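You operate a simulated robot arm through the tools that you are given. There is no shell and no other tool.

The job below is to be done with a simulated robot arm. You get a single attempt, and the scene is never put back.

## Task
Check the tin labelled greys on the grey cabinet. At the end: the tin labelled grey with the earliest date from the grey cabinet is in the drawer marked cards; the tin labelled grey with the latest date from the grey cabinet is in the drawer marked clips; whatever was shut is shut again. Leave all else as you found it, and nothing knocked over. Set down upright: tin labelled grey.

The check looks at the end state, three seconds after you hand in, the way a careful person would. Anything else that was tipped, shoved, dropped, spilled or broken makes it a failure.

## Robot
A 7-joint arm with a two-finger parallel gripper, fixed in place. Base frame: the origin is on the floor under the middle of its stand, x ahead of it, y to its left, z up. Lengths are in m, angles in rad, forces in N, time in s.
It reaches about 1.247 m from its shoulder. Its first joint turns from -2.304 to 2.304 rad. Payload 3.91 kg.
The tool frame sits at the grasp point between the pads (the TCP): z along the fingers, y along the line on which they close. The tips reach 0.03 m beyond it. Largest opening 0.11 m; finger width 0.02, thickness 0.01; the body of the gripper, 0.048 by 0.112 m, starts 0.055 m behind the TCP.
Orientation is that of the tool frame in the base frame, as [roll, pitch, yaw] about the fixed x, y, z axes, in that order (R = Rz(yaw) Ry(pitch) Rx(roll)). With the fingers straight down and closing along the base's y, the tool's x points along the base's -x, its y along +y and its z along -z.

## Interface
- The arm moves only by the tool arm_command. Its argument "moves" is a list of rows, each a list of 7 numbers: the shift along the base's x, y, z in units of 20 mm (1.0 is 20 mm), then the turn, a rotation vector about the base's x, y, z in units of 4 degrees (1.0 is 4 degrees), then the opening, from 0 (shut) to 1 (fully open). In form: [[tx, ty, tz, wx, wy, wz, hand], ...]. A call has 1 to 20 rows; each row shifts and turns the commanded pose from where the row before left it. A call with a number of a shift or a turn outside -1 to 1 is refused whole. Each row takes 0.2 s and may step no farther than 0.05 m and 0.15 rad from the row before; otherwise, or with a gripper value out of range, the whole call is refused. Where a pose cannot be reached the arm comes as near as it can. A force on the tool above 40 N (or 10 N above the force at the start of the call, whichever is more), or a blocked arm, ends the call early, and 0.2 s more pass. Each finger travels about 0.108 m/s and halts on what it meets, pressing with about 22 N; the grip force reading is that of the motor and also rises with nothing between the fingers. The clock runs only during rows and for 0.2 s after the last one: add rows that do not move to give the fingers time. It gives the time, the measured TCP pose, the force on the tool (base axes), the opening and the grip force at its end, in the units of the frame above (readings bear some noise), with the torque about the TCP (base axes, N m) and any sound that the robot's microphone picked up.
- Cameras (640 x 400 px; columns grow to the right, rows downward): "scene" is fixed at [0.3992, -0.5009, 1.3015]; the picture's right is [1.00, -0.09, 0.00], its down [-0.03, -0.32, -0.95] and it looks along [0.09, 0.94, -0.32] (base axes); focal length 319 px, centre (320, 200). "wrist" rides on the gripper at [0.072, 0.017, -0.103] in the tool frame; the picture's right is [-0.23, 0.97, 0.00], its down [-0.76, -0.18, -0.62] and it looks along [-0.61, -0.14, 0.78] (tool axes); focal length 222 px, centre (320, 200). There is no depth. A picture from a camera that has moved, and an enlarged one, comes with that camera's place and axes in the base frame and with its lens.
- get_image(camera): a new picture of that camera. The clock stands still meanwhile.
- enlarge(camera, box): a new picture of the part [left, top, right, bottom] of that camera's present view, enlarged. The clock stands still meanwhile.
- sign_off(): hands the job in; it is judged then, once.

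Nothing tells you positions but the pictures and the camera data. Unless the task says otherwise, let go and move clear before handing in.

The tools are called by a JSON object that holds its "method" and its "body". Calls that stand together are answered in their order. arm_command: Moves the arm, as the interface text tells. Its arguments: {"type":"object","properties":{"moves":{"type":"array"}},"required":["moves"]} The other tools are called the same way: get_image (camera) takes a picture; enlarge (camera, box) takes an enlarged picture of a part of a camera's view; sign_off () hands the job in.

At the start:

```text
time_s: 0.0
tcp_pos: [0.1394, 0.7356, 1.113]
tool_rot: [-3.141, 0.0, 3.141]
force: [-0.3, -0.3, 0.1]
moment: [-0.01, -0.01, -0.01]
width: 0.1096
grasp_force: 0.0
```

scene: 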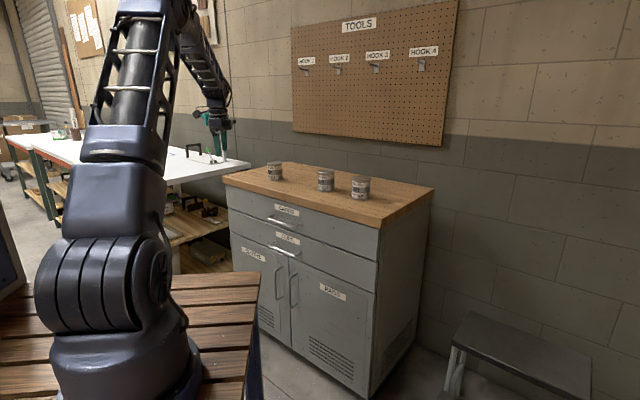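
wrist: 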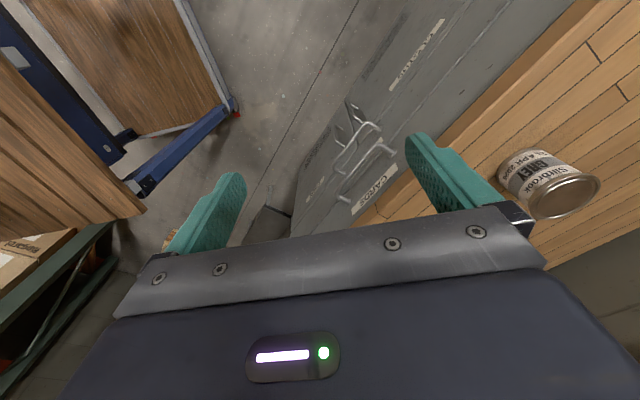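

I see a grey cabinet with three tins on its wooden top and two drawers (probably cards and clips) above two doors. I'll zoom in on labels first.

{"method": "enlarge", "body": {"camera": "scene", "box": [220, 150, 440, 290]}}

{"method": "enlarge", "body": {"camera": "scene", "box": [250, 150, 390, 210]}}

{"method": "enlarge", "body": {"camera": "wrist", "box": [440, 100, 640, 240]}}

{"method": "enlarge", "body": {"camera": "wrist", "box": [280, 0, 480, 240]}}

```text
2.86 times, centred on (330, 220) of scene
camera zoom: at [0.3992, -0.5009, 1.3015], right [1.0, -0.09, 0.0], down [-0.03, -0.32, -0.95], along [0.09, 0.94, -0.32], focal length 912 px, centre (291, 143)
```

zoom: 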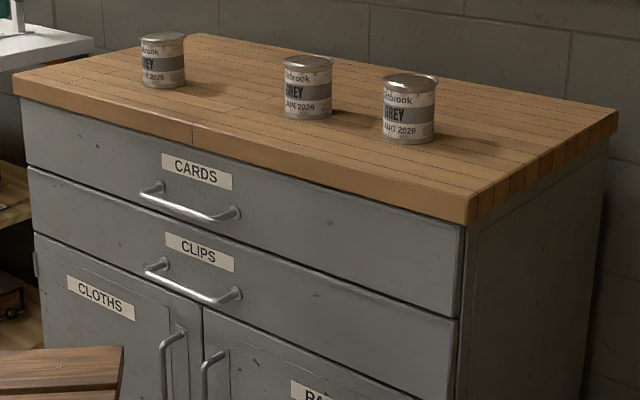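

```text
4.57 times, centred on (320, 180) of scene
camera zoom: at [0.3992, -0.5009, 1.3015], right [1.0, -0.09, 0.0], down [-0.03, -0.32, -0.95], along [0.09, 0.94, -0.32], focal length 1460 px, centre (320, 291)
```

zoom: 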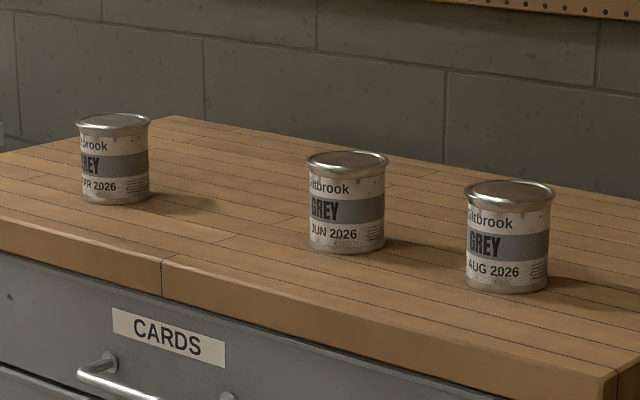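

```text
2.86 times, centred on (540, 170) of wrist
camera zoom: at [0.0668, 0.7521, 1.2151], right [0.23, 0.97, 0.0], down [0.76, -0.18, 0.62], along [0.61, -0.14, -0.78], focal length 635 px, centre (-309, 286)
```

zoom: 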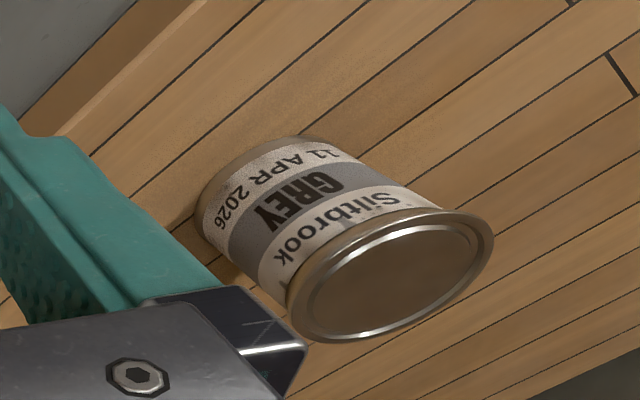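

```text
1.67 times, centred on (380, 120) of wrist
camera zoom: at [0.0668, 0.7521, 1.2151], right [0.23, 0.97, 0.0], down [0.76, -0.18, 0.62], along [0.61, -0.14, -0.78], focal length 370 px, centre (220, 333)
```

zoom: 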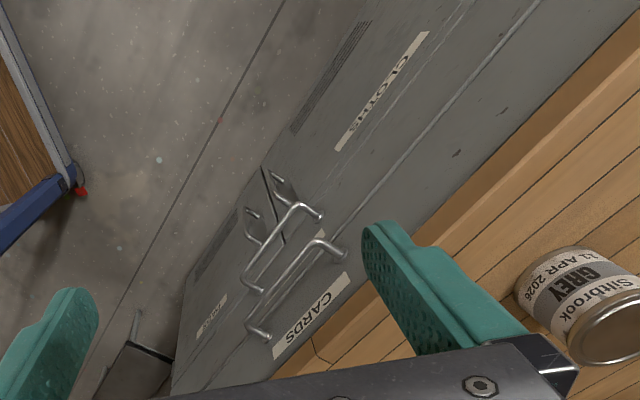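

The three GREY tins look like APR, JUN and AUG 2026, left to right, with CARDS the top drawer and CLIPS the second, and the cabinet front turned about 45° towards the arm. I'll zoom in to confirm the dates, and bring the gripper, tilted, in front of the CARDS handle to look at it closely.

{"method": "enlarge", "body": {"camera": "scene", "box": [310, 160, 380, 204]}}

{"method": "arm_command", "body": {"moves": [[0.37, -0.09, -0.6, 0, 0, -0.9375, 1], [0.37, -0.09, -0.6, 0, 0, -0.9375, 1], [0.37, -0.09, -0.6, 0, 0, -0.9375, 1], [0.37, -0.09, -0.6, 0, 0, -0.9375, 1], [0.37, -0.09, -0.6, 0, 0, -0.9375, 1], [0.37, -0.09, -0.6, 0, 0, -0.9375, 1], [0.37, -0.09, -0.6, 0, 0, -0.9375, 1], [0.37, -0.09, -0.6, 0, 0, -0.9375, 1], [0.37, -0.09, -0.6, 0, 0, -0.9375, 1], [0.37, -0.09, -0.6, 0, 0, -0.9375, 1], [0.37, -0.09, -0.6, 0, 0, -0.9375, 1], [0.37, -0.09, -0.6, 0, 0, -0.9375, 1], [0.37, -0.09, -0.6, 0.994, -0.994, 0, 1], [0.37, -0.09, -0.6, 0.994, -0.994, 0, 1], [0.37, -0.09, -0.6, 0.994, -0.994, 0, 1], [0.37, -0.09, -0.6, 0.994, -0.994, 0, 1], [0.37, -0.09, -0.6, 0.994, -0.994, 0, 1], [0.37, -0.09, -0.6, 0.994, -0.994, 0, 1], [0.37, -0.09, -0.6, 0.994, -0.994, 0, 1], [0.37, -0.09, -0.6, 0.994, -0.994, 0, 1]]}}

```text
9.09 times, centred on (345, 182) of scene
camera zoom: at [0.3992, -0.5009, 1.3015], right [1.0, -0.09, 0.0], down [-0.03, -0.32, -0.95], along [0.09, 0.94, -0.32], focal length 2903 px, centre (93, 364)
```

zoom: 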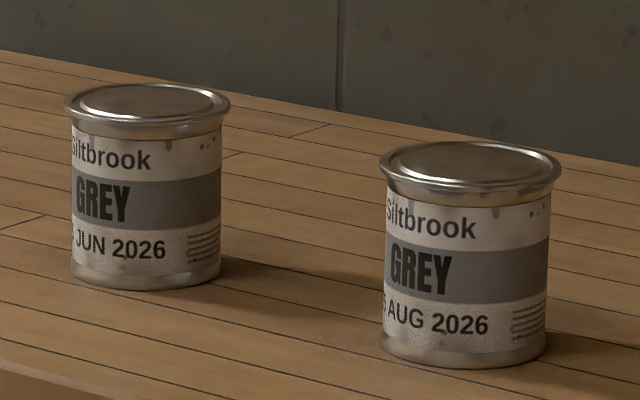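

```text
time_s: 4.2
tcp_pos: [0.2873, 0.6983, 0.8736]
tool_rot: [2.352, 0.0, 2.357]
force: [-0.4, -0.6, 0.3]
moment: [0.01, 0.02, 0.05]
width: 0.1101
grasp_force: 0.1
```

The dates are confirmed as APR (earliest), JUN and AUG 2026 (latest). The gripper should now be about 15 cm short of the CARDS handle, so I'll look from both cameras.

{"method": "get_image", "body": {"camera": "wrist"}}

{"method": "get_image", "body": {"camera": "scene"}}

{"method": "enlarge", "body": {"camera": "scene", "box": [200, 130, 440, 280]}}

```text
taken
camera wrist: at [0.1927, 0.7067, 0.9569], right [0.65, 0.32, 0.69], down [0.14, -0.94, 0.31], along [0.75, -0.11, -0.65], focal length 222 px, centre (320, 200)
```

wrist: 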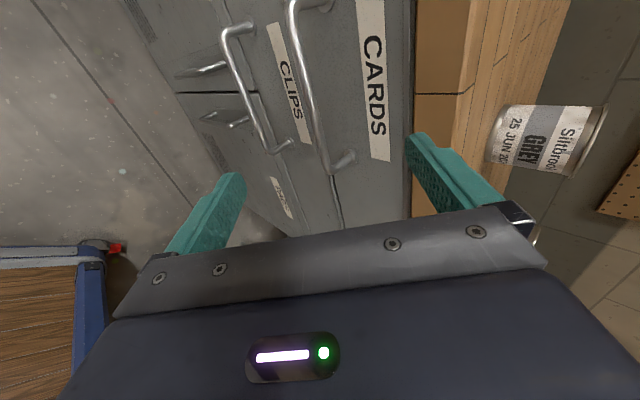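

```text
taken
```

scene: 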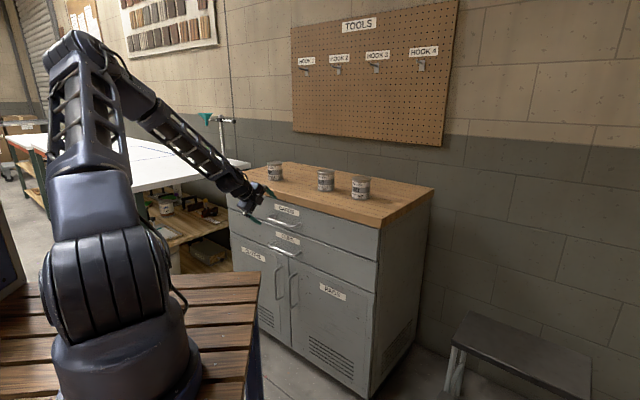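

```text
2.67 times, centred on (320, 205) of scene
camera zoom: at [0.3992, -0.5009, 1.3015], right [1.0, -0.09, 0.0], down [-0.03, -0.32, -0.95], along [0.09, 0.94, -0.32], focal length 852 px, centre (320, 187)
```

zoom: 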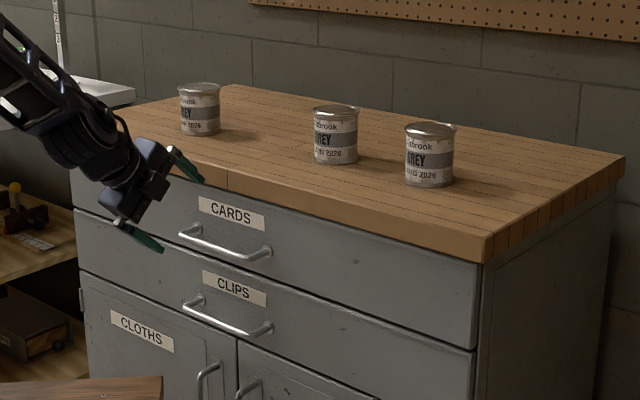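

The wrist camera sees both handles, with the CARDS handle being the one beside the CARDS label. I'll enlarge it to get the bar's position accurately.

{"method": "enlarge", "body": {"camera": "wrist", "box": [180, 0, 440, 200]}}

{"method": "enlarge", "body": {"camera": "scene", "box": [235, 180, 315, 260]}}

```text
2.00 times, centred on (310, 100) of wrist
camera zoom: at [0.1927, 0.7067, 0.9569], right [0.65, 0.32, 0.69], down [0.14, -0.94, 0.31], along [0.75, -0.11, -0.65], focal length 444 px, centre (340, 400)
```

zoom: 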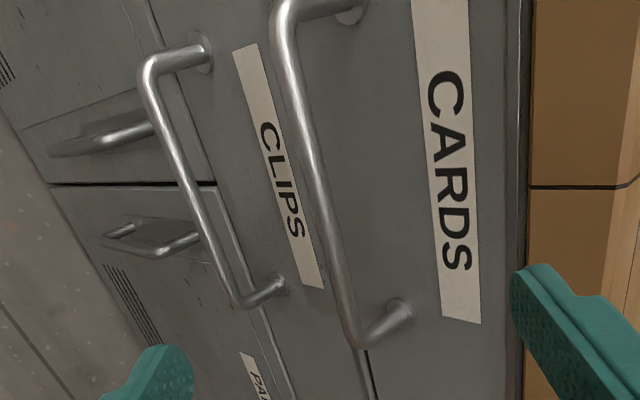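

```text
5.00 times, centred on (275, 220) of scene
camera zoom: at [0.3992, -0.5009, 1.3015], right [1.0, -0.09, 0.0], down [-0.03, -0.32, -0.95], along [0.09, 0.94, -0.32], focal length 1597 px, centre (545, 100)
```

zoom: 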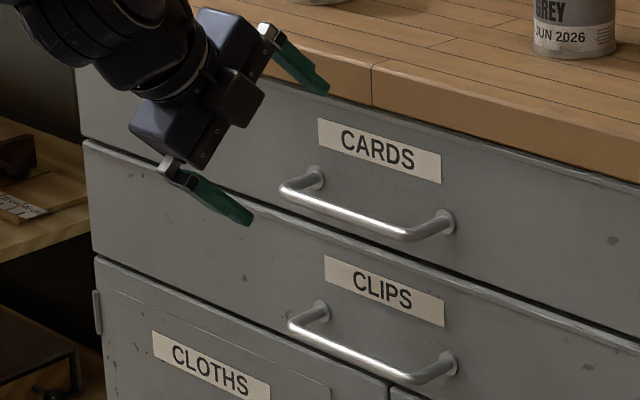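

The CARDS bar runs from about (0.296, 0.834) to (0.403, 0.718) at z≈0.770, roughly 45 mm in front of the cabinet face. I'll narrow the fingers and slide in along the tool axis so they straddle the bar.

{"method": "arm_command", "body": {"moves": [[0, 0, 0, 0, 0, 0, 0.36], [0, 0, 0, 0, 0, 0, 0.36], [0.3525, 0.446, -0.594, 0, 0, 0, 0.36], [0.3525, 0.446, -0.594, 0, 0, 0, 0.36], [0.3525, 0.446, -0.594, 0, 0, 0, 0.36], [0.3525, 0.446, -0.594, 0, 0, 0, 0.36], [0.3525, 0.446, -0.594, 0, 0, 0, 0.36], [0.3525, 0.446, -0.594, 0, 0, 0, 0.36]]}}

{"method": "get_image", "body": {"camera": "wrist"}}

{"method": "enlarge", "body": {"camera": "scene", "box": [235, 180, 315, 230]}}

```text
time_s: 6.0
tcp_pos: [0.3303, 0.7522, 0.8005]
tool_rot: [2.358, 0.001, 2.356]
force: [0.3, -0.7, 0.5]
moment: [0.01, 0.01, 0.01]
width: 0.0396
grasp_force: 0.0
```

```text
taken
camera wrist: at [0.2343, 0.7605, 0.8853], right [0.65, 0.33, 0.69], down [0.14, -0.94, 0.31], along [0.75, -0.11, -0.65], focal length 222 px, centre (320, 200)
```

wrist: 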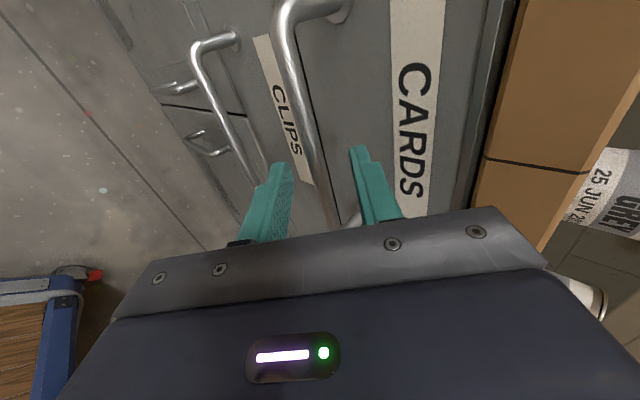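

```text
8.00 times, centred on (275, 205) of scene
camera zoom: at [0.3992, -0.5009, 1.3015], right [1.0, -0.09, 0.0], down [-0.03, -0.32, -0.95], along [0.09, 0.94, -0.32], focal length 2555 px, centre (680, 160)
```

zoom: 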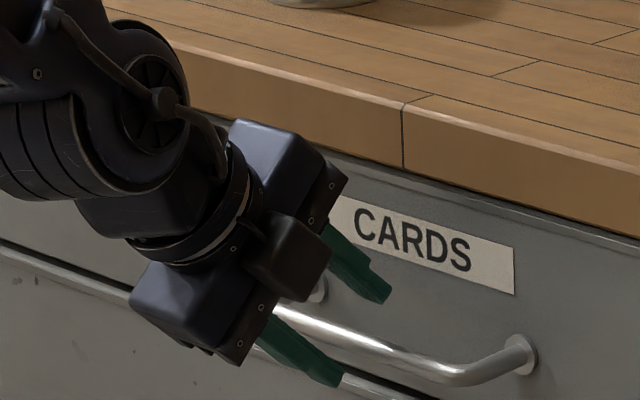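

The fingers straddle the bar, so I'll go the last 3 cm and close on it.

{"method": "arm_command", "body": {"moves": [[0.36, 0.42, -0.56, 0, 0, 0, 0.36], [0.36, 0.42, -0.56, 0, 0, 0, 0.36], [0, 0, 0, 0, 0, 0, 0.2], [0, 0, 0, 0, 0, 0, 0], [0, 0, 0, 0, 0, 0, 0], [0, 0, 0, 0, 0, 0, 0]]}}

{"method": "get_image", "body": {"camera": "wrist"}}

{"method": "enlarge", "body": {"camera": "scene", "box": [235, 180, 315, 230]}}

```text
time_s: 7.4
tcp_pos: [0.3427, 0.7693, 0.7776]
tool_rot: [2.359, 0.0, 2.354]
force: [-9.4, -11.8, -15.9]
moment: [-0.07, -0.05, 0.42]
width: 0.0117
grasp_force: 45.0
```

```text
taken
camera wrist: at [0.2481, 0.7767, 0.8618], right [0.65, 0.33, 0.69], down [0.14, -0.94, 0.32], along [0.75, -0.11, -0.65], focal length 222 px, centre (320, 200)
```

wrist: 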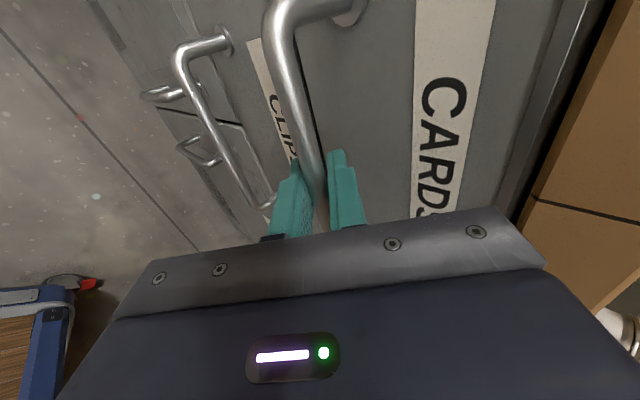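

```text
8.00 times, centred on (275, 205) of scene
camera zoom: at [0.3992, -0.5009, 1.3015], right [1.0, -0.09, 0.0], down [-0.03, -0.32, -0.95], along [0.09, 0.94, -0.32], focal length 2555 px, centre (680, 160)
```

zoom: 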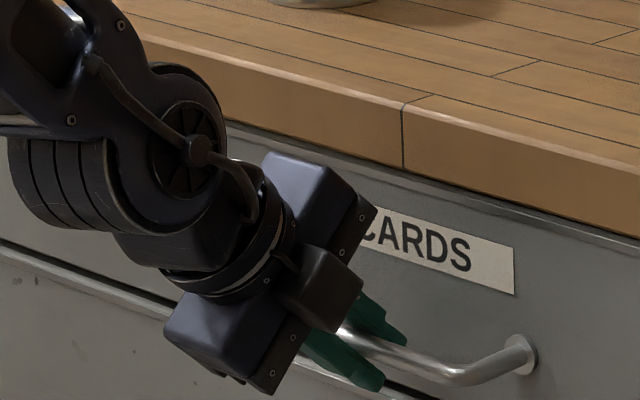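

I have the handle: width 11.7 mm with firm grip force. I'll ease off the side load slightly and pull out along the cabinet's normal, a few rows at first.

{"method": "arm_command", "body": {"moves": [[-0.1, -0.1, -0.14, 0, 0, 0, 0], [0, 0, 0, 0, 0, 0, 0], [-0.3, -0.3, 0, 0, 0, 0, 0], [-0.4, -0.4, 0, 0, 0, 0, 0], [-0.4, -0.4, 0, 0, 0, 0, 0], [-0.4, -0.4, 0, 0, 0, 0, 0]]}}

{"method": "enlarge", "body": {"camera": "scene", "box": [200, 150, 440, 300]}}

```text
time_s: 8.8
tcp_pos: [0.3111, 0.7382, 0.7777]
tool_rot: [2.353, 0.001, 2.354]
force: [1.1, -2.8, 17.8]
moment: [-0.23, -0.19, 0.34]
width: 0.0119
grasp_force: 44.8
```

```text
2.67 times, centred on (320, 225) of scene
camera zoom: at [0.3992, -0.5009, 1.3015], right [1.0, -0.09, 0.0], down [-0.03, -0.32, -0.95], along [0.09, 0.94, -0.32], focal length 852 px, centre (320, 133)
```

zoom: 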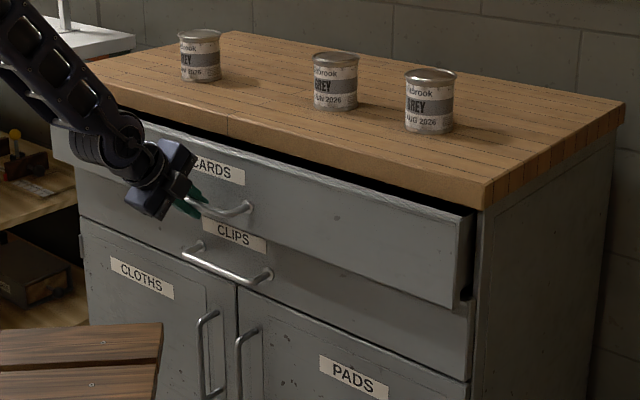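

The CARDS drawer is sliding out cleanly. I'll keep pulling in the same direction, easing the vertical load.

{"method": "arm_command", "body": {"moves": [[-0.4, -0.4, 0.1, 0, 0, 0, 0], [-0.6, -0.6, 0, 0, 0, 0, 0], [-0.6, -0.6, 0, 0, 0, 0, 0], [-0.6, -0.6, 0, 0, 0, 0, 0], [-0.6, -0.6, 0, 0, 0, 0, 0], [-0.6, -0.6, 0, 0, 0, 0, 0], [-0.6, -0.6, 0, 0, 0, 0, 0], [-0.6, -0.6, 0, 0, 0, 0, 0], [-0.6, -0.6, 0, 0, 0, 0, 0]]}}

{"method": "enlarge", "body": {"camera": "scene", "box": [160, 150, 440, 325]}}

```text
time_s: 10.8
tcp_pos: [0.2067, 0.633, 0.7785]
tool_rot: [2.358, -0.001, 2.358]
force: [-4.0, 2.2, -13.3]
moment: [0.39, 0.49, 1.1]
width: 0.0118
grasp_force: 44.9
```

```text
2.29 times, centred on (300, 238) of scene
camera zoom: at [0.3992, -0.5009, 1.3015], right [1.0, -0.09, 0.0], down [-0.03, -0.32, -0.95], along [0.09, 0.94, -0.32], focal length 730 px, centre (366, 114)
```

zoom: 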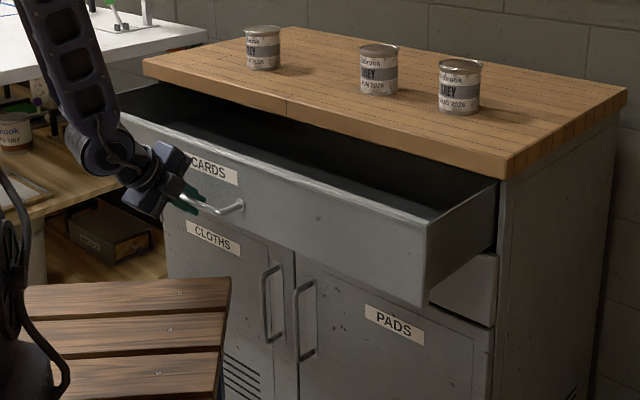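

The drawer is about 19 cm open and looks empty inside. I'll pull a little more for room.

{"method": "arm_command", "body": {"moves": [[-0.5, -0.5, -0.07, 0, 0, 0, 0], [-0.5, -0.5, 0, 0, 0, 0, 0], [-0.5, -0.5, 0, 0, 0, 0, 0], [-0.5, -0.5, 0, 0, 0, 0, 0], [-0.4, -0.4, 0, 0, 0, 0, 0]]}}

{"method": "get_image", "body": {"camera": "scene"}}

{"method": "get_image", "body": {"camera": "wrist"}}

```text
time_s: 12.0
tcp_pos: [0.1602, 0.5849, 0.7781]
tool_rot: [2.354, 0.0, 2.356]
force: [-1.3, 0.6, 24.8]
moment: [-0.01, 0.08, 0.72]
width: 0.0115
grasp_force: 44.7
```

```text
taken
```

scene: 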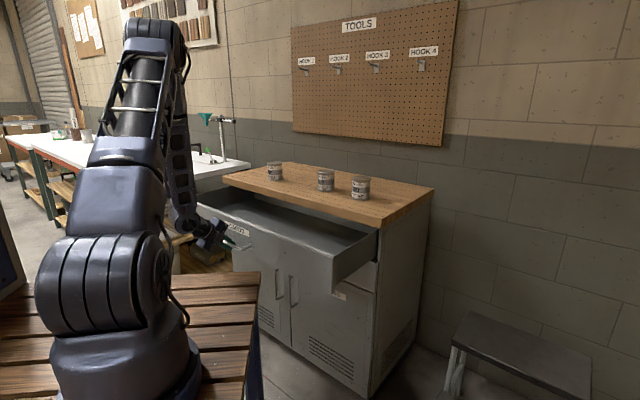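

```text
taken
camera wrist: at [0.0647, 0.593, 0.8618], right [0.65, 0.33, 0.69], down [0.14, -0.94, 0.31], along [0.75, -0.11, -0.65], focal length 222 px, centre (320, 200)
```

wrist: 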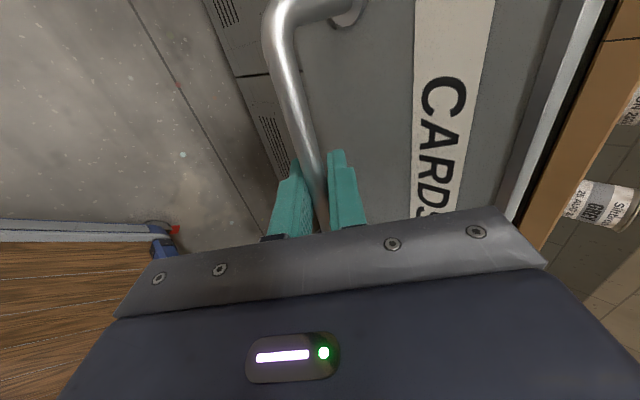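

The drawer is about 26 cm open. I'll release the handle, back out along the tool axis, then lift and straighten the tool to point down.

{"method": "arm_command", "body": {"moves": [[0, 0, 0.05, 0, 0, 0, 0.36], [0, 0, 0, 0, 0, 0, 0.36], [0, 0, 0, 0, 0, 0, 0.36], [-0.4, -0.4, 0.566, 0, 0, 0, 0.36], [-0.5, -0.5, 0.707, 0, 0, 0, 0.36], [-0.5, -0.5, 0.707, 0, 0, 0, 0.36], [-0.5, -0.5, 0.707, 0, 0, 0, 0.36], [-0.3, -0.3, 0.9, 0, 0, 0, 0.36], [0, 0, 1, 0, 0, 0, 0.5], [0, 0, 1, 0, 0, 0, 0.7], [0, 0, 1, -0.994, 0.994, 0, 1], [0, 0, 1, -0.994, 0.994, 0, 1], [0, 0, 1, -0.994, 0.994, 0, 1], [0, 0, 1, -0.994, 0.994, 0, 1], [0, 0, 1, -0.994, 0.994, 0, 1], [0, 0, 1, -0.994, 0.994, 0, 1], [0, 0, 0, -0.994, 0.994, 0, 1], [0, 0, 0, -0.994, 0.994, 0, 1]]}}

{"method": "get_image", "body": {"camera": "scene"}}

{"method": "get_image", "body": {"camera": "wrist"}}

```text
time_s: 15.8
tcp_pos: [0.1154, 0.541, 1.0114]
tool_rot: [-3.139, 0.0, 2.358]
force: [-1.0, 0.5, 0.4]
moment: [0.02, -0.03, -0.03]
width: 0.11
grasp_force: 0.0
```

```text
taken
```

scene: 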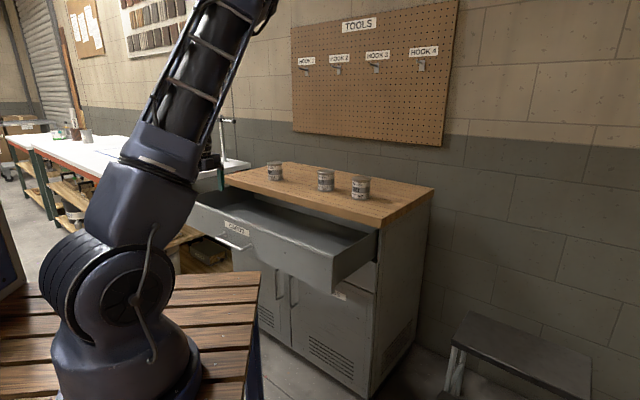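

```text
taken
camera wrist: at [0.0753, 0.6045, 1.1128], right [0.85, 0.53, 0.0], down [0.41, -0.66, 0.62], along [0.33, -0.53, -0.78], focal length 222 px, centre (320, 200)
```

wrist: 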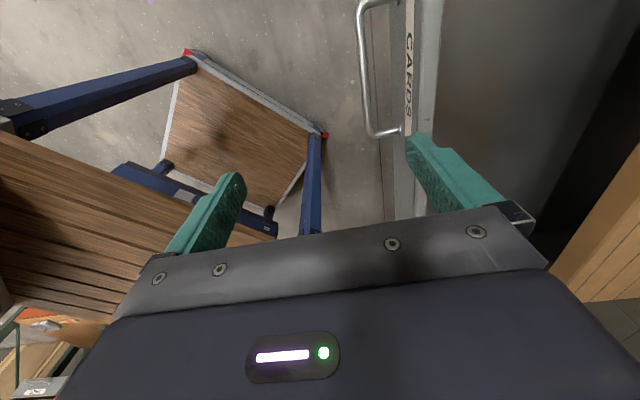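

The drawer stays open and the gripper now points straight down. Next I move up and over toward the APR tin at about (0.325, 1.035).

{"method": "arm_command", "body": {"moves": [[0, 0.4, 0.8, 0, 0, 0, 1], [0.2, 0.8, 0.8, 0, 0, 0, 1], [0.4, 1, 0.8, 0, 0, 0, 1], [0.45, 1, 0.6, 0, 0, 0, 1], [0.45, 1, 0.3, 0, 0, 0, 1], [0.45, 1, 0, 0, 0, 0, 1], [0.45, 1, 0, 0, 0, 0, 1], [0.45, 1, 0, 0, 0, 0, 1], [0.45, 1, 0, 0, 0, 0, 1], [0.45, 1, 0, 0, 0, 0, 1], [0.45, 1, 0, 0, 0, 0, 1], [0.45, 1, 0, 0, 0, 0, 1], [0.45, 1, 0, 0, 0, 0, 1], [0.45, 1, 0, 0, 0, 0, 1], [0.45, 1, 0, 0, 0, 0, 1], [0.45, 1, 0, 0, 0, 0, 1], [0.45, 1, 0, 0, 0, 0, 1], [0.45, 1, 0, 0, 0, 0, 1], [0.45, 1, 0, 0, 0, 0, 1]]}}

{"method": "get_image", "body": {"camera": "wrist"}}

{"method": "get_image", "body": {"camera": "scene"}}

```text
time_s: 19.8
tcp_pos: [0.2726, 0.905, 1.0759]
tool_rot: [3.141, -0.002, 2.356]
force: [0.2, 0.5, 0.2]
moment: [0.03, 0.0, 0.03]
width: 0.1099
grasp_force: 0.2
```

```text
taken
camera wrist: at [0.2327, 0.9688, 1.1784], right [0.85, 0.53, 0.0], down [0.41, -0.66, 0.62], along [0.33, -0.53, -0.78], focal length 222 px, centre (320, 200)
```

wrist: 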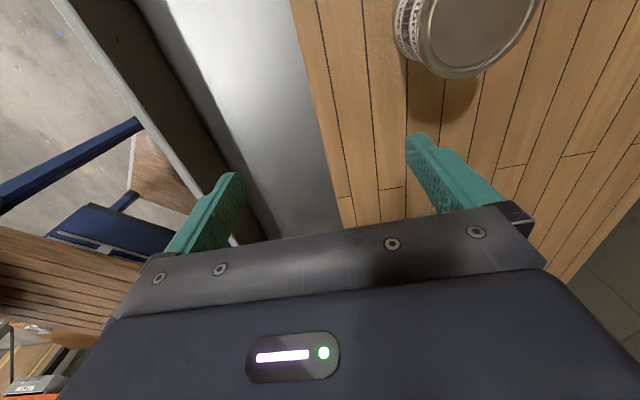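

```text
taken
```

scene: 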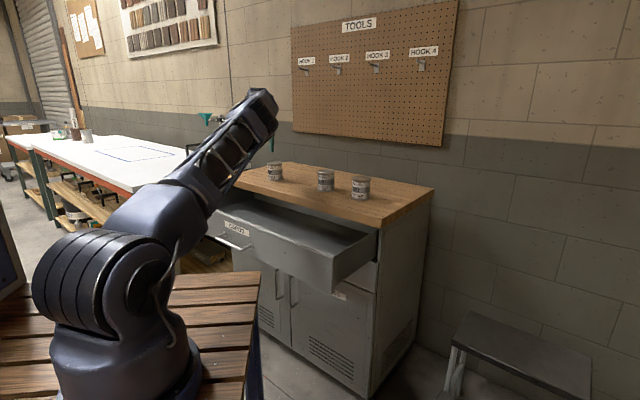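

The APR tin's lid shows at the top right of the wrist view, close to where I predicted. I'll move nearer so it comes into the middle of the view for a precise fix.

{"method": "arm_command", "body": {"moves": [[0.3, 0.9, 0, 0, 0, 0, 1], [0.4, 0.9, 0, 0, 0, 0, 1], [0.4, 0.9, 0, 0, 0, 0, 1], [0.4, 0.9, 0, 0, 0, 0, 1], [0.4, 0.9, 0, 0, 0, 0, 1], [0, 0, 0, 0, 0, 0, 1]]}}

{"method": "get_image", "body": {"camera": "wrist"}}

{"method": "enlarge", "body": {"camera": "wrist", "box": [280, 0, 520, 150]}}

{"method": "enlarge", "body": {"camera": "scene", "box": [220, 120, 400, 220]}}

```text
time_s: 21.2
tcp_pos: [0.2874, 0.9293, 1.0668]
tool_rot: [-3.141, 0.001, 2.357]
force: [-0.9, -0.5, 0.0]
moment: [0.0, -0.02, -0.03]
width: 0.11
grasp_force: 0.0
out of reach, approached as far as the arm can: row 2, 3, 4, 5
```

```text
taken
camera wrist: at [0.2477, 0.9919, 1.1697], right [0.85, 0.53, 0.0], down [0.41, -0.66, 0.62], along [0.33, -0.53, -0.78], focal length 222 px, centre (320, 200)
```

wrist: 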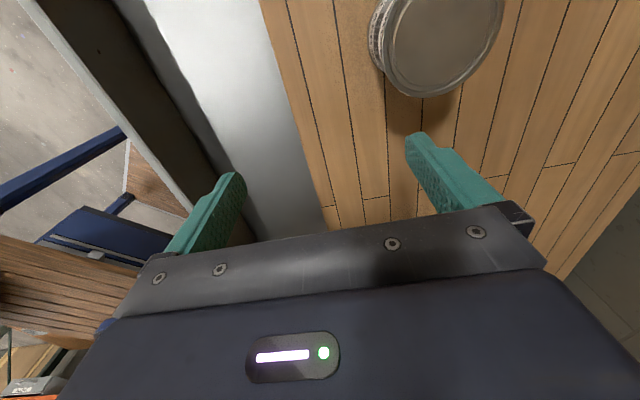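

```text
2.67 times, centred on (400, 75) of wrist
camera zoom: at [0.2477, 0.9919, 1.1697], right [0.85, 0.53, 0.0], down [0.41, -0.66, 0.62], along [0.33, -0.53, -0.78], focal length 592 px, centre (107, 533)
```

zoom: 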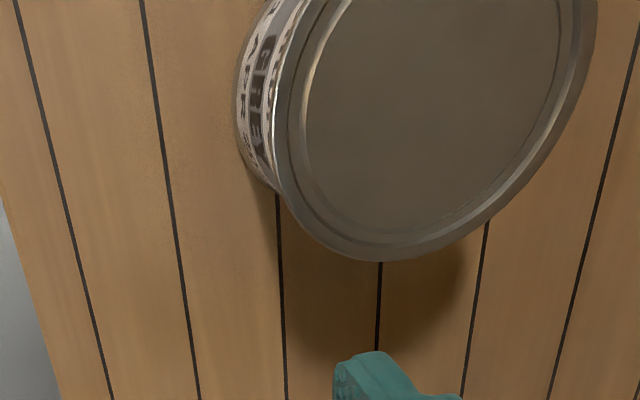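

```text
3.56 times, centred on (310, 170) of scene
camera zoom: at [0.3992, -0.5009, 1.3015], right [1.0, -0.09, 0.0], down [-0.03, -0.32, -0.95], along [0.09, 0.94, -0.32], focal length 1136 px, centre (356, 307)
```

zoom: 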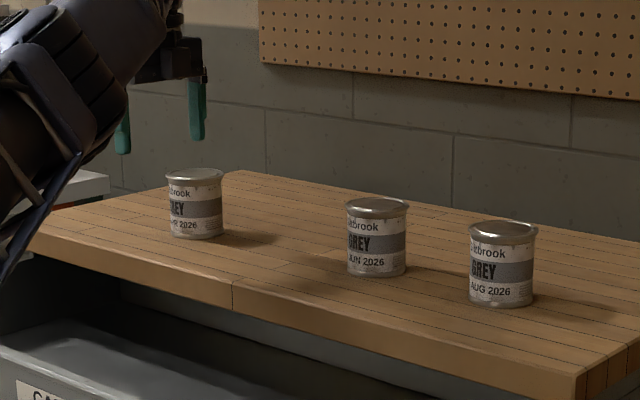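

The APR tin, about 1.08 m out, is beyond reach with the tool straight down, so I'll pick it with the tool tilted 30° outward and its closing axis level, keeping that tilt through placing so the tin stays upright. First I back off, then turn the wrist so the fingers close across the radial direction.

{"method": "arm_command", "body": {"moves": [[-0.25, -0.8, 0.2, 0, 0, 0, 1], [-0.25, -0.8, 0.2, 0, 0, -0.975, 1], [-0.25, -0.8, 0.2, 0, 0, -0.975, 1], [-0.25, -0.8, 0.2, 0, 0, -0.975, 1], [0, 0, 0, 0, 0, -0.975, 1], [0, 0, 0, 0, 0, -0.975, 1], [0, 0, 0, 0, 0, -0.975, 1], [0, 0, 0, 0, 0, -0.975, 1], [0, 0, 0, 0, 0, -0.975, 1], [0, 0, 0, 0, 0, -0.975, 1], [0, 0, 0, 0, 0, -0.975, 1], [0, 0, 0, 0, 0, -0.975, 1], [0, 0, 0, 0, 0, -0.975, 1], [0, 0, 0, 0, 0, -0.975, 1], [0, 0, 0, 0, 0, -0.975, 1], [0, 0, 0, 0, 0, -0.975, 1], [0, 0, 0, 0, 0, -0.975, 1]]}}

{"method": "get_image", "body": {"camera": "wrist"}}

```text
time_s: 24.8
tcp_pos: [0.2679, 0.8636, 1.0834]
tool_rot: [3.141, 0.0, 1.266]
force: [-0.4, 1.2, 0.3]
moment: [0.02, 0.03, 0.01]
width: 0.11
grasp_force: 0.0
```

```text
taken
camera wrist: at [0.3053, 0.9282, 1.1854], right [0.86, -0.51, 0.0], down [-0.4, -0.67, 0.62], along [-0.32, -0.54, -0.78], focal length 222 px, centre (320, 200)
```

wrist: 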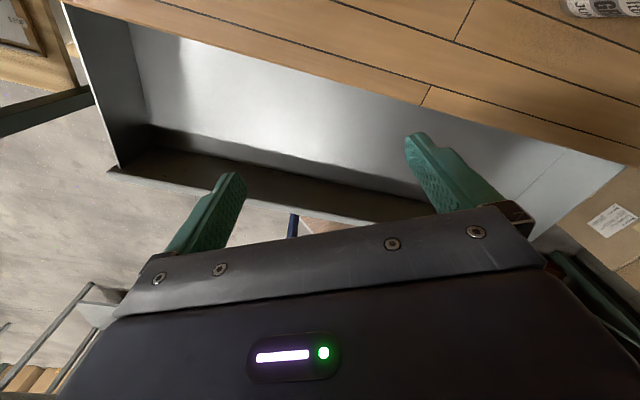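

I can see straight into the open CARDS drawer: it's empty, and its front panel sits about 25 cm out from the cabinet edge. Next I tilt the tool 30° outward and move to a pre-grasp point above the APR tin.

{"method": "arm_command", "body": {"moves": [[0, 0, 0, 0.895, -0.28, 0, 1], [0, 0, 0, 0.895, -0.28, 0, 1], [0, 0, 0, 0.895, -0.28, 0, 1], [0, 0, 0, 0.895, -0.28, 0, 1], [0.2, 0.6, 0, 0.895, -0.28, 0, 1], [0.2, 0.6, 0, 0.895, -0.28, 0, 1], [0.2, 0.6, 0, 0.895, -0.28, 0, 1], [0.2, 0.6, 0, 0.895, -0.28, 0, 1], [0.25, 0.7, -0.2, 0, 0, 0, 1], [0.25, 0.7, -0.2, 0, 0, 0, 1], [0.25, 0.7, -0.2, 0, 0, 0, 1], [0.25, 0.7, -0.2, 0, 0, 0, 1], [0, 0, 0, 0, 0, 0, 1]]}}

{"method": "get_image", "body": {"camera": "wrist"}}

{"method": "enlarge", "body": {"camera": "scene", "box": [220, 110, 400, 220]}}

```text
time_s: 27.6
tcp_pos: [0.3028, 0.9677, 1.0679]
tool_rot: [3.141, -0.524, 1.268]
force: [-0.3, -0.3, -0.2]
moment: [-0.01, -0.03, 0.0]
width: 0.1101
grasp_force: 0.0
```

```text
taken
camera wrist: at [0.3227, 0.9736, 1.1915], right [0.87, -0.48, -0.11], down [-0.46, -0.87, 0.16], along [-0.18, -0.09, -0.98], focal length 222 px, centre (320, 200)
```

wrist: 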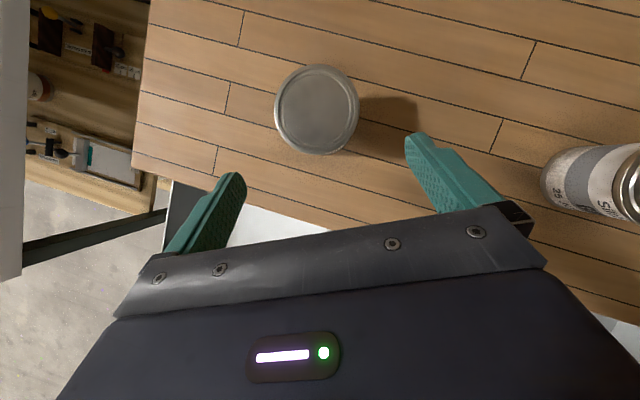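

```text
3.56 times, centred on (310, 165) of scene
camera zoom: at [0.3992, -0.5009, 1.3015], right [1.0, -0.09, 0.0], down [-0.03, -0.32, -0.95], along [0.09, 0.94, -0.32], focal length 1136 px, centre (356, 324)
```

zoom: 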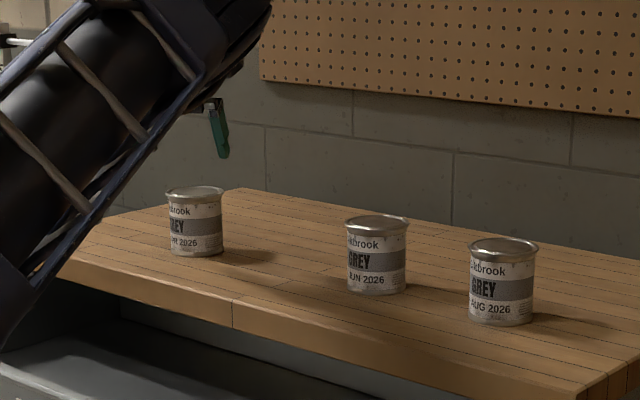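

The lid sits at about (0.3235, 1.032), centred between the fingers. I'll descend along the tool axis partway and check again.

{"method": "arm_command", "body": {"moves": [[0.148, 0.459, -0.85, 0, 0, 0, 1], [0.148, 0.459, -0.85, 0, 0, 0, 1], [0.148, 0.459, -0.85, 0, 0, 0, 1], [0.148, 0.459, -0.85, 0, 0, 0, 1], [0, 0, 0, 0, 0, 0, 1]]}}

{"method": "get_image", "body": {"camera": "wrist"}}

{"method": "enlarge", "body": {"camera": "scene", "box": [220, 110, 400, 220]}}

```text
time_s: 28.8
tcp_pos: [0.3147, 1.0045, 0.9995]
tool_rot: [3.142, -0.523, 1.268]
force: [-0.4, 0.1, -0.2]
moment: [0.0, -0.01, 0.03]
width: 0.1097
grasp_force: 0.0
```

```text
taken
camera wrist: at [0.335, 1.0102, 1.124], right [0.87, -0.48, -0.11], down [-0.46, -0.87, 0.16], along [-0.18, -0.09, -0.98], focal length 222 px, centre (320, 200)
```

wrist: 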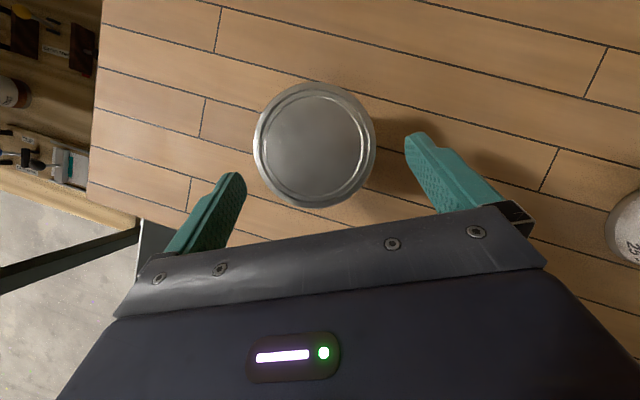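

```text
3.56 times, centred on (310, 165) of scene
camera zoom: at [0.3992, -0.5009, 1.3015], right [1.0, -0.09, 0.0], down [-0.03, -0.32, -0.95], along [0.09, 0.94, -0.32], focal length 1136 px, centre (356, 324)
```

zoom: 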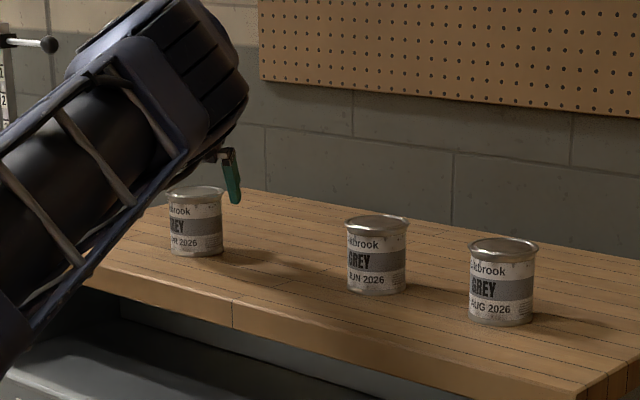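

The lid is centred at about (0.323, 1.030, 0.976). I'll descend the last 5 cm and close on the tin.

{"method": "arm_command", "body": {"moves": [[0.138, 0.425, -0.87, 0, 0, 0, 1], [0.138, 0.425, -0.87, 0, 0, 0, 1], [0.138, 0.425, -0.87, 0, 0, 0, 1], [0, 0, 0, 0, 0, 0, 1], [0, 0, 0, 0, 0, 0, 0.8], [0, 0, 0, 0, 0, 0, 0.65], [0, 0, 0, 0, 0, 0, 0.5], [0, 0, 0, 0, 0, 0, 0.5]]}}

{"method": "get_image", "body": {"camera": "wrist"}}

{"method": "enlarge", "body": {"camera": "scene", "box": [220, 110, 400, 220]}}

```text
time_s: 30.6
tcp_pos: [0.3251, 1.0295, 0.9477]
tool_rot: [3.141, -0.523, 1.266]
force: [-1.3, 1.5, 2.4]
moment: [-0.05, -0.08, 0.01]
width: 0.0771
grasp_force: 22.0
```

```text
taken
camera wrist: at [0.3433, 1.0351, 1.0716], right [0.87, -0.48, -0.11], down [-0.46, -0.87, 0.16], along [-0.18, -0.09, -0.98], focal length 222 px, centre (320, 200)
```

wrist: 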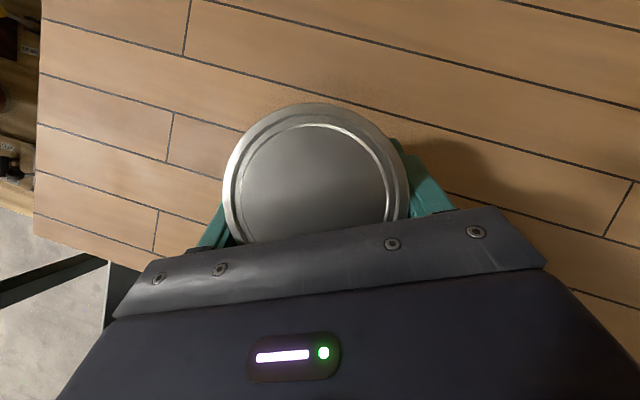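

```text
3.56 times, centred on (310, 165) of scene
camera zoom: at [0.3992, -0.5009, 1.3015], right [1.0, -0.09, 0.0], down [-0.03, -0.32, -0.95], along [0.09, 0.94, -0.32], focal length 1136 px, centre (356, 324)
```

zoom: 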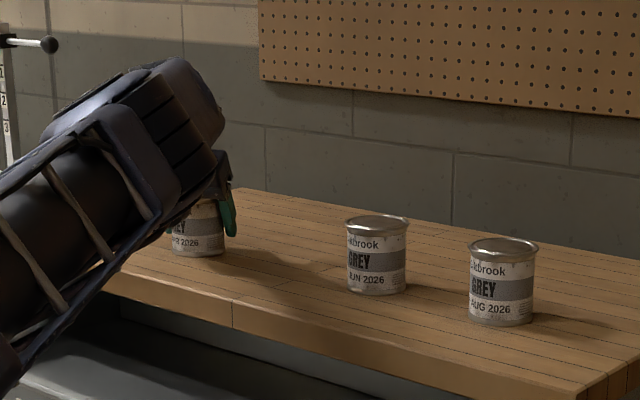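

The grip is firm on the APR tin at 77 mm. I'll lift straight up a bit and check that it holds.

{"method": "arm_command", "body": {"moves": [[0, 0, 0.3, 0, 0, 0, 0.4], [0, 0, 0.6, 0, 0, 0, 0.4], [0, 0, 0.8, 0, 0, 0, 0.4], [0, 0, 0.8, 0, 0, 0, 0.4], [0, 0, 0.4, 0, 0, 0, 0.4]]}}

{"method": "enlarge", "body": {"camera": "scene", "box": [220, 110, 400, 220]}}

{"method": "get_image", "body": {"camera": "wrist"}}

```text
time_s: 31.8
tcp_pos: [0.3238, 1.03, 1.0049]
tool_rot: [-3.141, -0.524, 1.266]
force: [-0.8, -0.1, -2.1]
moment: [0.0, 0.02, -0.01]
width: 0.0772
grasp_force: 21.6
```

```text
3.56 times, centred on (310, 165) of scene
camera zoom: at [0.3992, -0.5009, 1.3015], right [1.0, -0.09, 0.0], down [-0.03, -0.32, -0.95], along [0.09, 0.94, -0.32], focal length 1136 px, centre (356, 324)
```

zoom: 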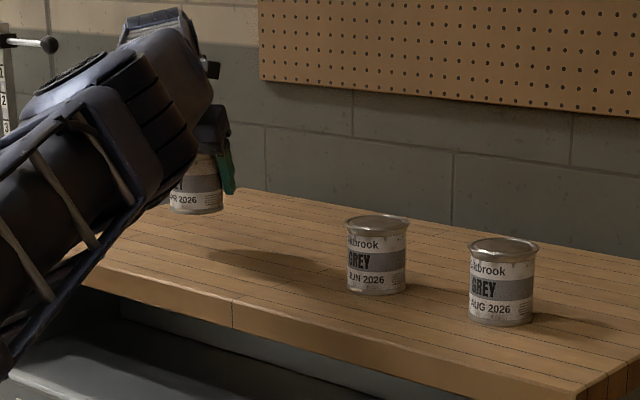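

```text
taken
camera wrist: at [0.3432, 1.0359, 1.13], right [0.87, -0.48, -0.11], down [-0.46, -0.87, 0.16], along [-0.18, -0.09, -0.98], focal length 222 px, centre (320, 200)
```

wrist: 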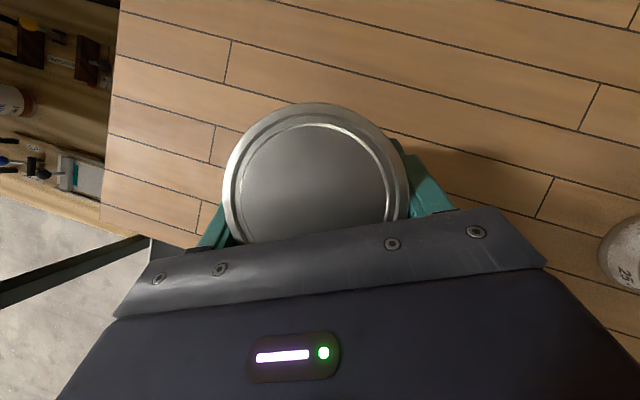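

The tin hangs upright in the grip. I'll now carry it back over the open CARDS drawer.

{"method": "arm_command", "body": {"moves": [[-0.22, -0.45, 0, 0, 0, 0, 0.4], [-0.4375, -0.904, 0, 0, 0, 0, 0.4], [-0.4375, -0.904, 0, 0, 0, 0, 0.4], [-0.4375, -0.904, 0, 0, 0, 0, 0.4], [-0.4375, -0.904, 0, 0, 0, 0, 0.4], [-0.4375, -0.904, 0, 0, 0, 0, 0.4], [-0.4375, -0.904, 0, 0, 0, 0, 0.4], [-0.4375, -0.904, 0, 0, 0, 0, 0.4], [-0.4375, -0.904, 0, 0, 0, 0, 0.4], [-0.4375, -0.904, 0, 0, 0, 0, 0.4], [-0.4375, -0.904, 0, 0, 0, 0, 0.4], [-0.4375, -0.904, 0, 0, 0, 0, 0.4], [-0.22, -0.45, 0, 0, 0, 0, 0.4], [0, 0, 0, 0, 0, 0, 0.4]]}}

{"method": "get_image", "body": {"camera": "scene"}}

{"method": "get_image", "body": {"camera": "wrist"}}

```text
time_s: 34.8
tcp_pos: [0.2195, 0.8133, 1.0057]
tool_rot: [-3.141, -0.522, 1.266]
force: [0.6, -0.1, -3.5]
moment: [0.0, -0.04, -0.01]
width: 0.0766
grasp_force: 21.9
```

```text
taken
```

scene: 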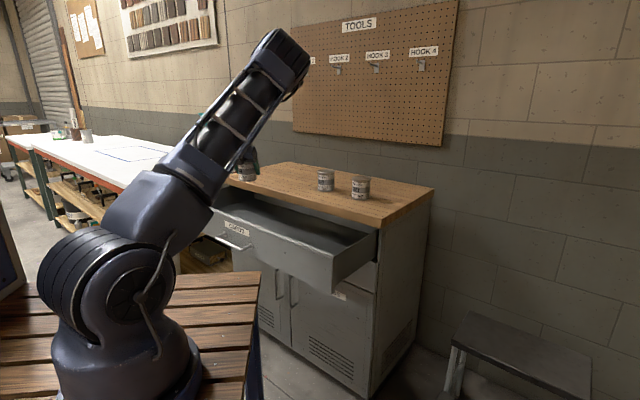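

```text
taken
camera wrist: at [0.2377, 0.8191, 1.1296], right [0.87, -0.48, -0.11], down [-0.46, -0.87, 0.16], along [-0.18, -0.09, -0.98], focal length 222 px, centre (320, 200)
```

wrist: 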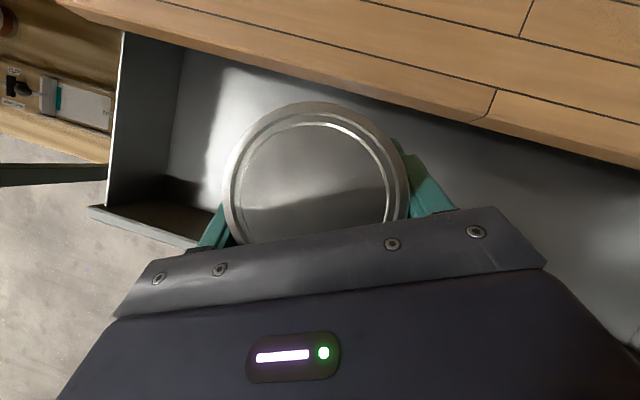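

The tin is above the drawer well clear of its walls and the wooden edge. I'll lower it in most of the way and look.

{"method": "arm_command", "body": {"moves": [[0, 0, -0.5, 0, 0, 0, 0.4], [0, 0, -1, 0, 0, 0, 0.4], [0, 0, -1, 0, 0, 0, 0.4], [0, 0, -1, 0, 0, 0, 0.4], [0, 0, -1, 0, 0, 0, 0.4], [0, 0, -1, 0, 0, 0, 0.4], [0, 0, -1, 0, 0, 0, 0.4], [0, 0, -1, 0, 0, 0, 0.4], [0, 0, -1, 0, 0, 0, 0.4], [0, 0, -0.5, 0, 0, 0, 0.4], [0, 0, -0.5, 0, 0, 0, 0.4], [0, 0, 0, 0, 0, 0, 0.4]]}}

{"method": "get_image", "body": {"camera": "wrist"}}

{"method": "enlarge", "body": {"camera": "scene", "box": [180, 120, 400, 260]}}

```text
time_s: 37.4
tcp_pos: [0.2188, 0.8122, 0.815]
tool_rot: [3.141, -0.525, 1.267]
force: [0.5, 1.0, -2.2]
moment: [-0.01, -0.04, -0.01]
width: 0.0771
grasp_force: 22.5
```

```text
taken
camera wrist: at [0.2376, 0.8187, 0.9393], right [0.87, -0.48, -0.11], down [-0.46, -0.87, 0.16], along [-0.18, -0.09, -0.98], focal length 222 px, centre (320, 200)
```

wrist: 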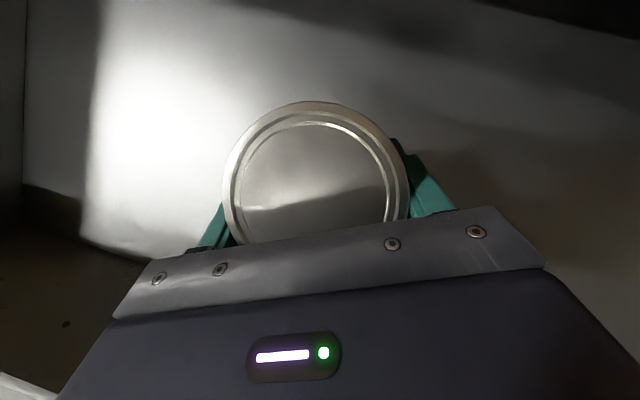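

```text
2.86 times, centred on (290, 190) of scene
camera zoom: at [0.3992, -0.5009, 1.3015], right [1.0, -0.09, 0.0], down [-0.03, -0.32, -0.95], along [0.09, 0.94, -0.32], focal length 912 px, centre (406, 229)
```

zoom: 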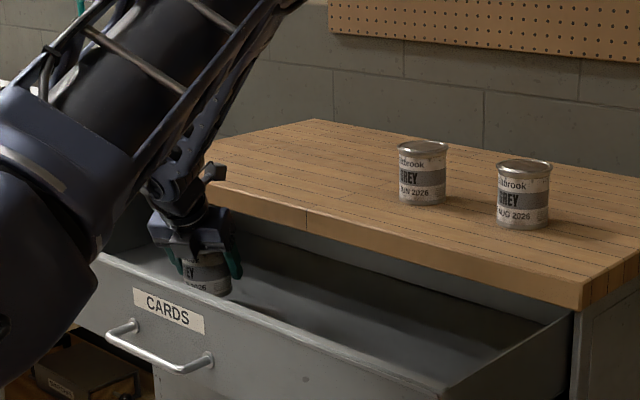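

The tin's base should be about 3–4 cm above the drawer floor now. I'll lower in small steps watching the vertical force.

{"method": "arm_command", "body": {"moves": [[0, 0, -0.3, 0, 0, 0, 0.4], [0, 0, -0.3, 0, 0, 0, 0.4], [0, 0, -0.3, 0, 0, 0, 0.4], [0, 0, -0.2, 0, 0, 0, 0.4], [0, 0, -0.2, 0, 0, 0, 0.4]]}}

```text
time_s: 38.6
tcp_pos: [0.2182, 0.8142, 0.7896]
tool_rot: [3.142, -0.525, 1.268]
force: [0.4, -3.0, 11.3]
moment: [-0.24, 0.26, 0.05]
width: 0.0771
grasp_force: 21.6
```

Contact: the vertical force rose by about 13 N at TCP z≈0.790, so the tin is on the drawer floor. I'll release it and check before withdrawing.

{"method": "arm_command", "body": {"moves": [[0, 0, -0.03, 0, 0, 0, 0.4], [0, 0, 0, 0, 0, 0, 0.72], [0, 0, 0, 0, 0, 0, 0.8], [0, 0, 0, 0, 0, 0, 0.9], [0, 0, 0, 0, 0, 0, 1], [0, 0, 0, 0, 0, 0, 1]]}}

{"method": "get_image", "body": {"camera": "wrist"}}

{"method": "enlarge", "body": {"camera": "scene", "box": [200, 170, 320, 250]}}

```text
time_s: 40.0
tcp_pos: [0.2178, 0.8139, 0.7894]
tool_rot: [-3.141, -0.521, 1.268]
force: [0.5, -0.4, -0.3]
moment: [-0.04, -0.04, -0.01]
width: 0.1099
grasp_force: 0.0
```

```text
taken
camera wrist: at [0.2376, 0.8188, 0.9134], right [0.87, -0.48, -0.11], down [-0.46, -0.87, 0.16], along [-0.18, -0.09, -0.98], focal length 222 px, centre (320, 200)
```

wrist: 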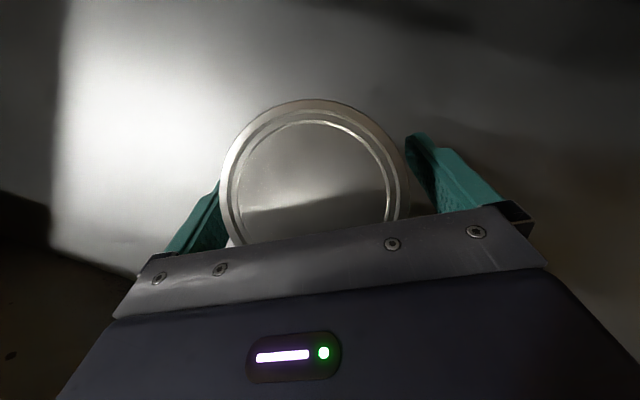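

```text
5.00 times, centred on (260, 210) of scene
camera zoom: at [0.3992, -0.5009, 1.3015], right [1.0, -0.09, 0.0], down [-0.03, -0.32, -0.95], along [0.09, 0.94, -0.32], focal length 1597 px, centre (620, 150)
```

zoom: 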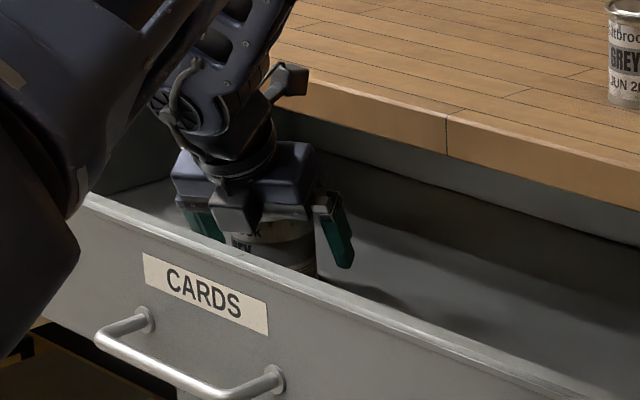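

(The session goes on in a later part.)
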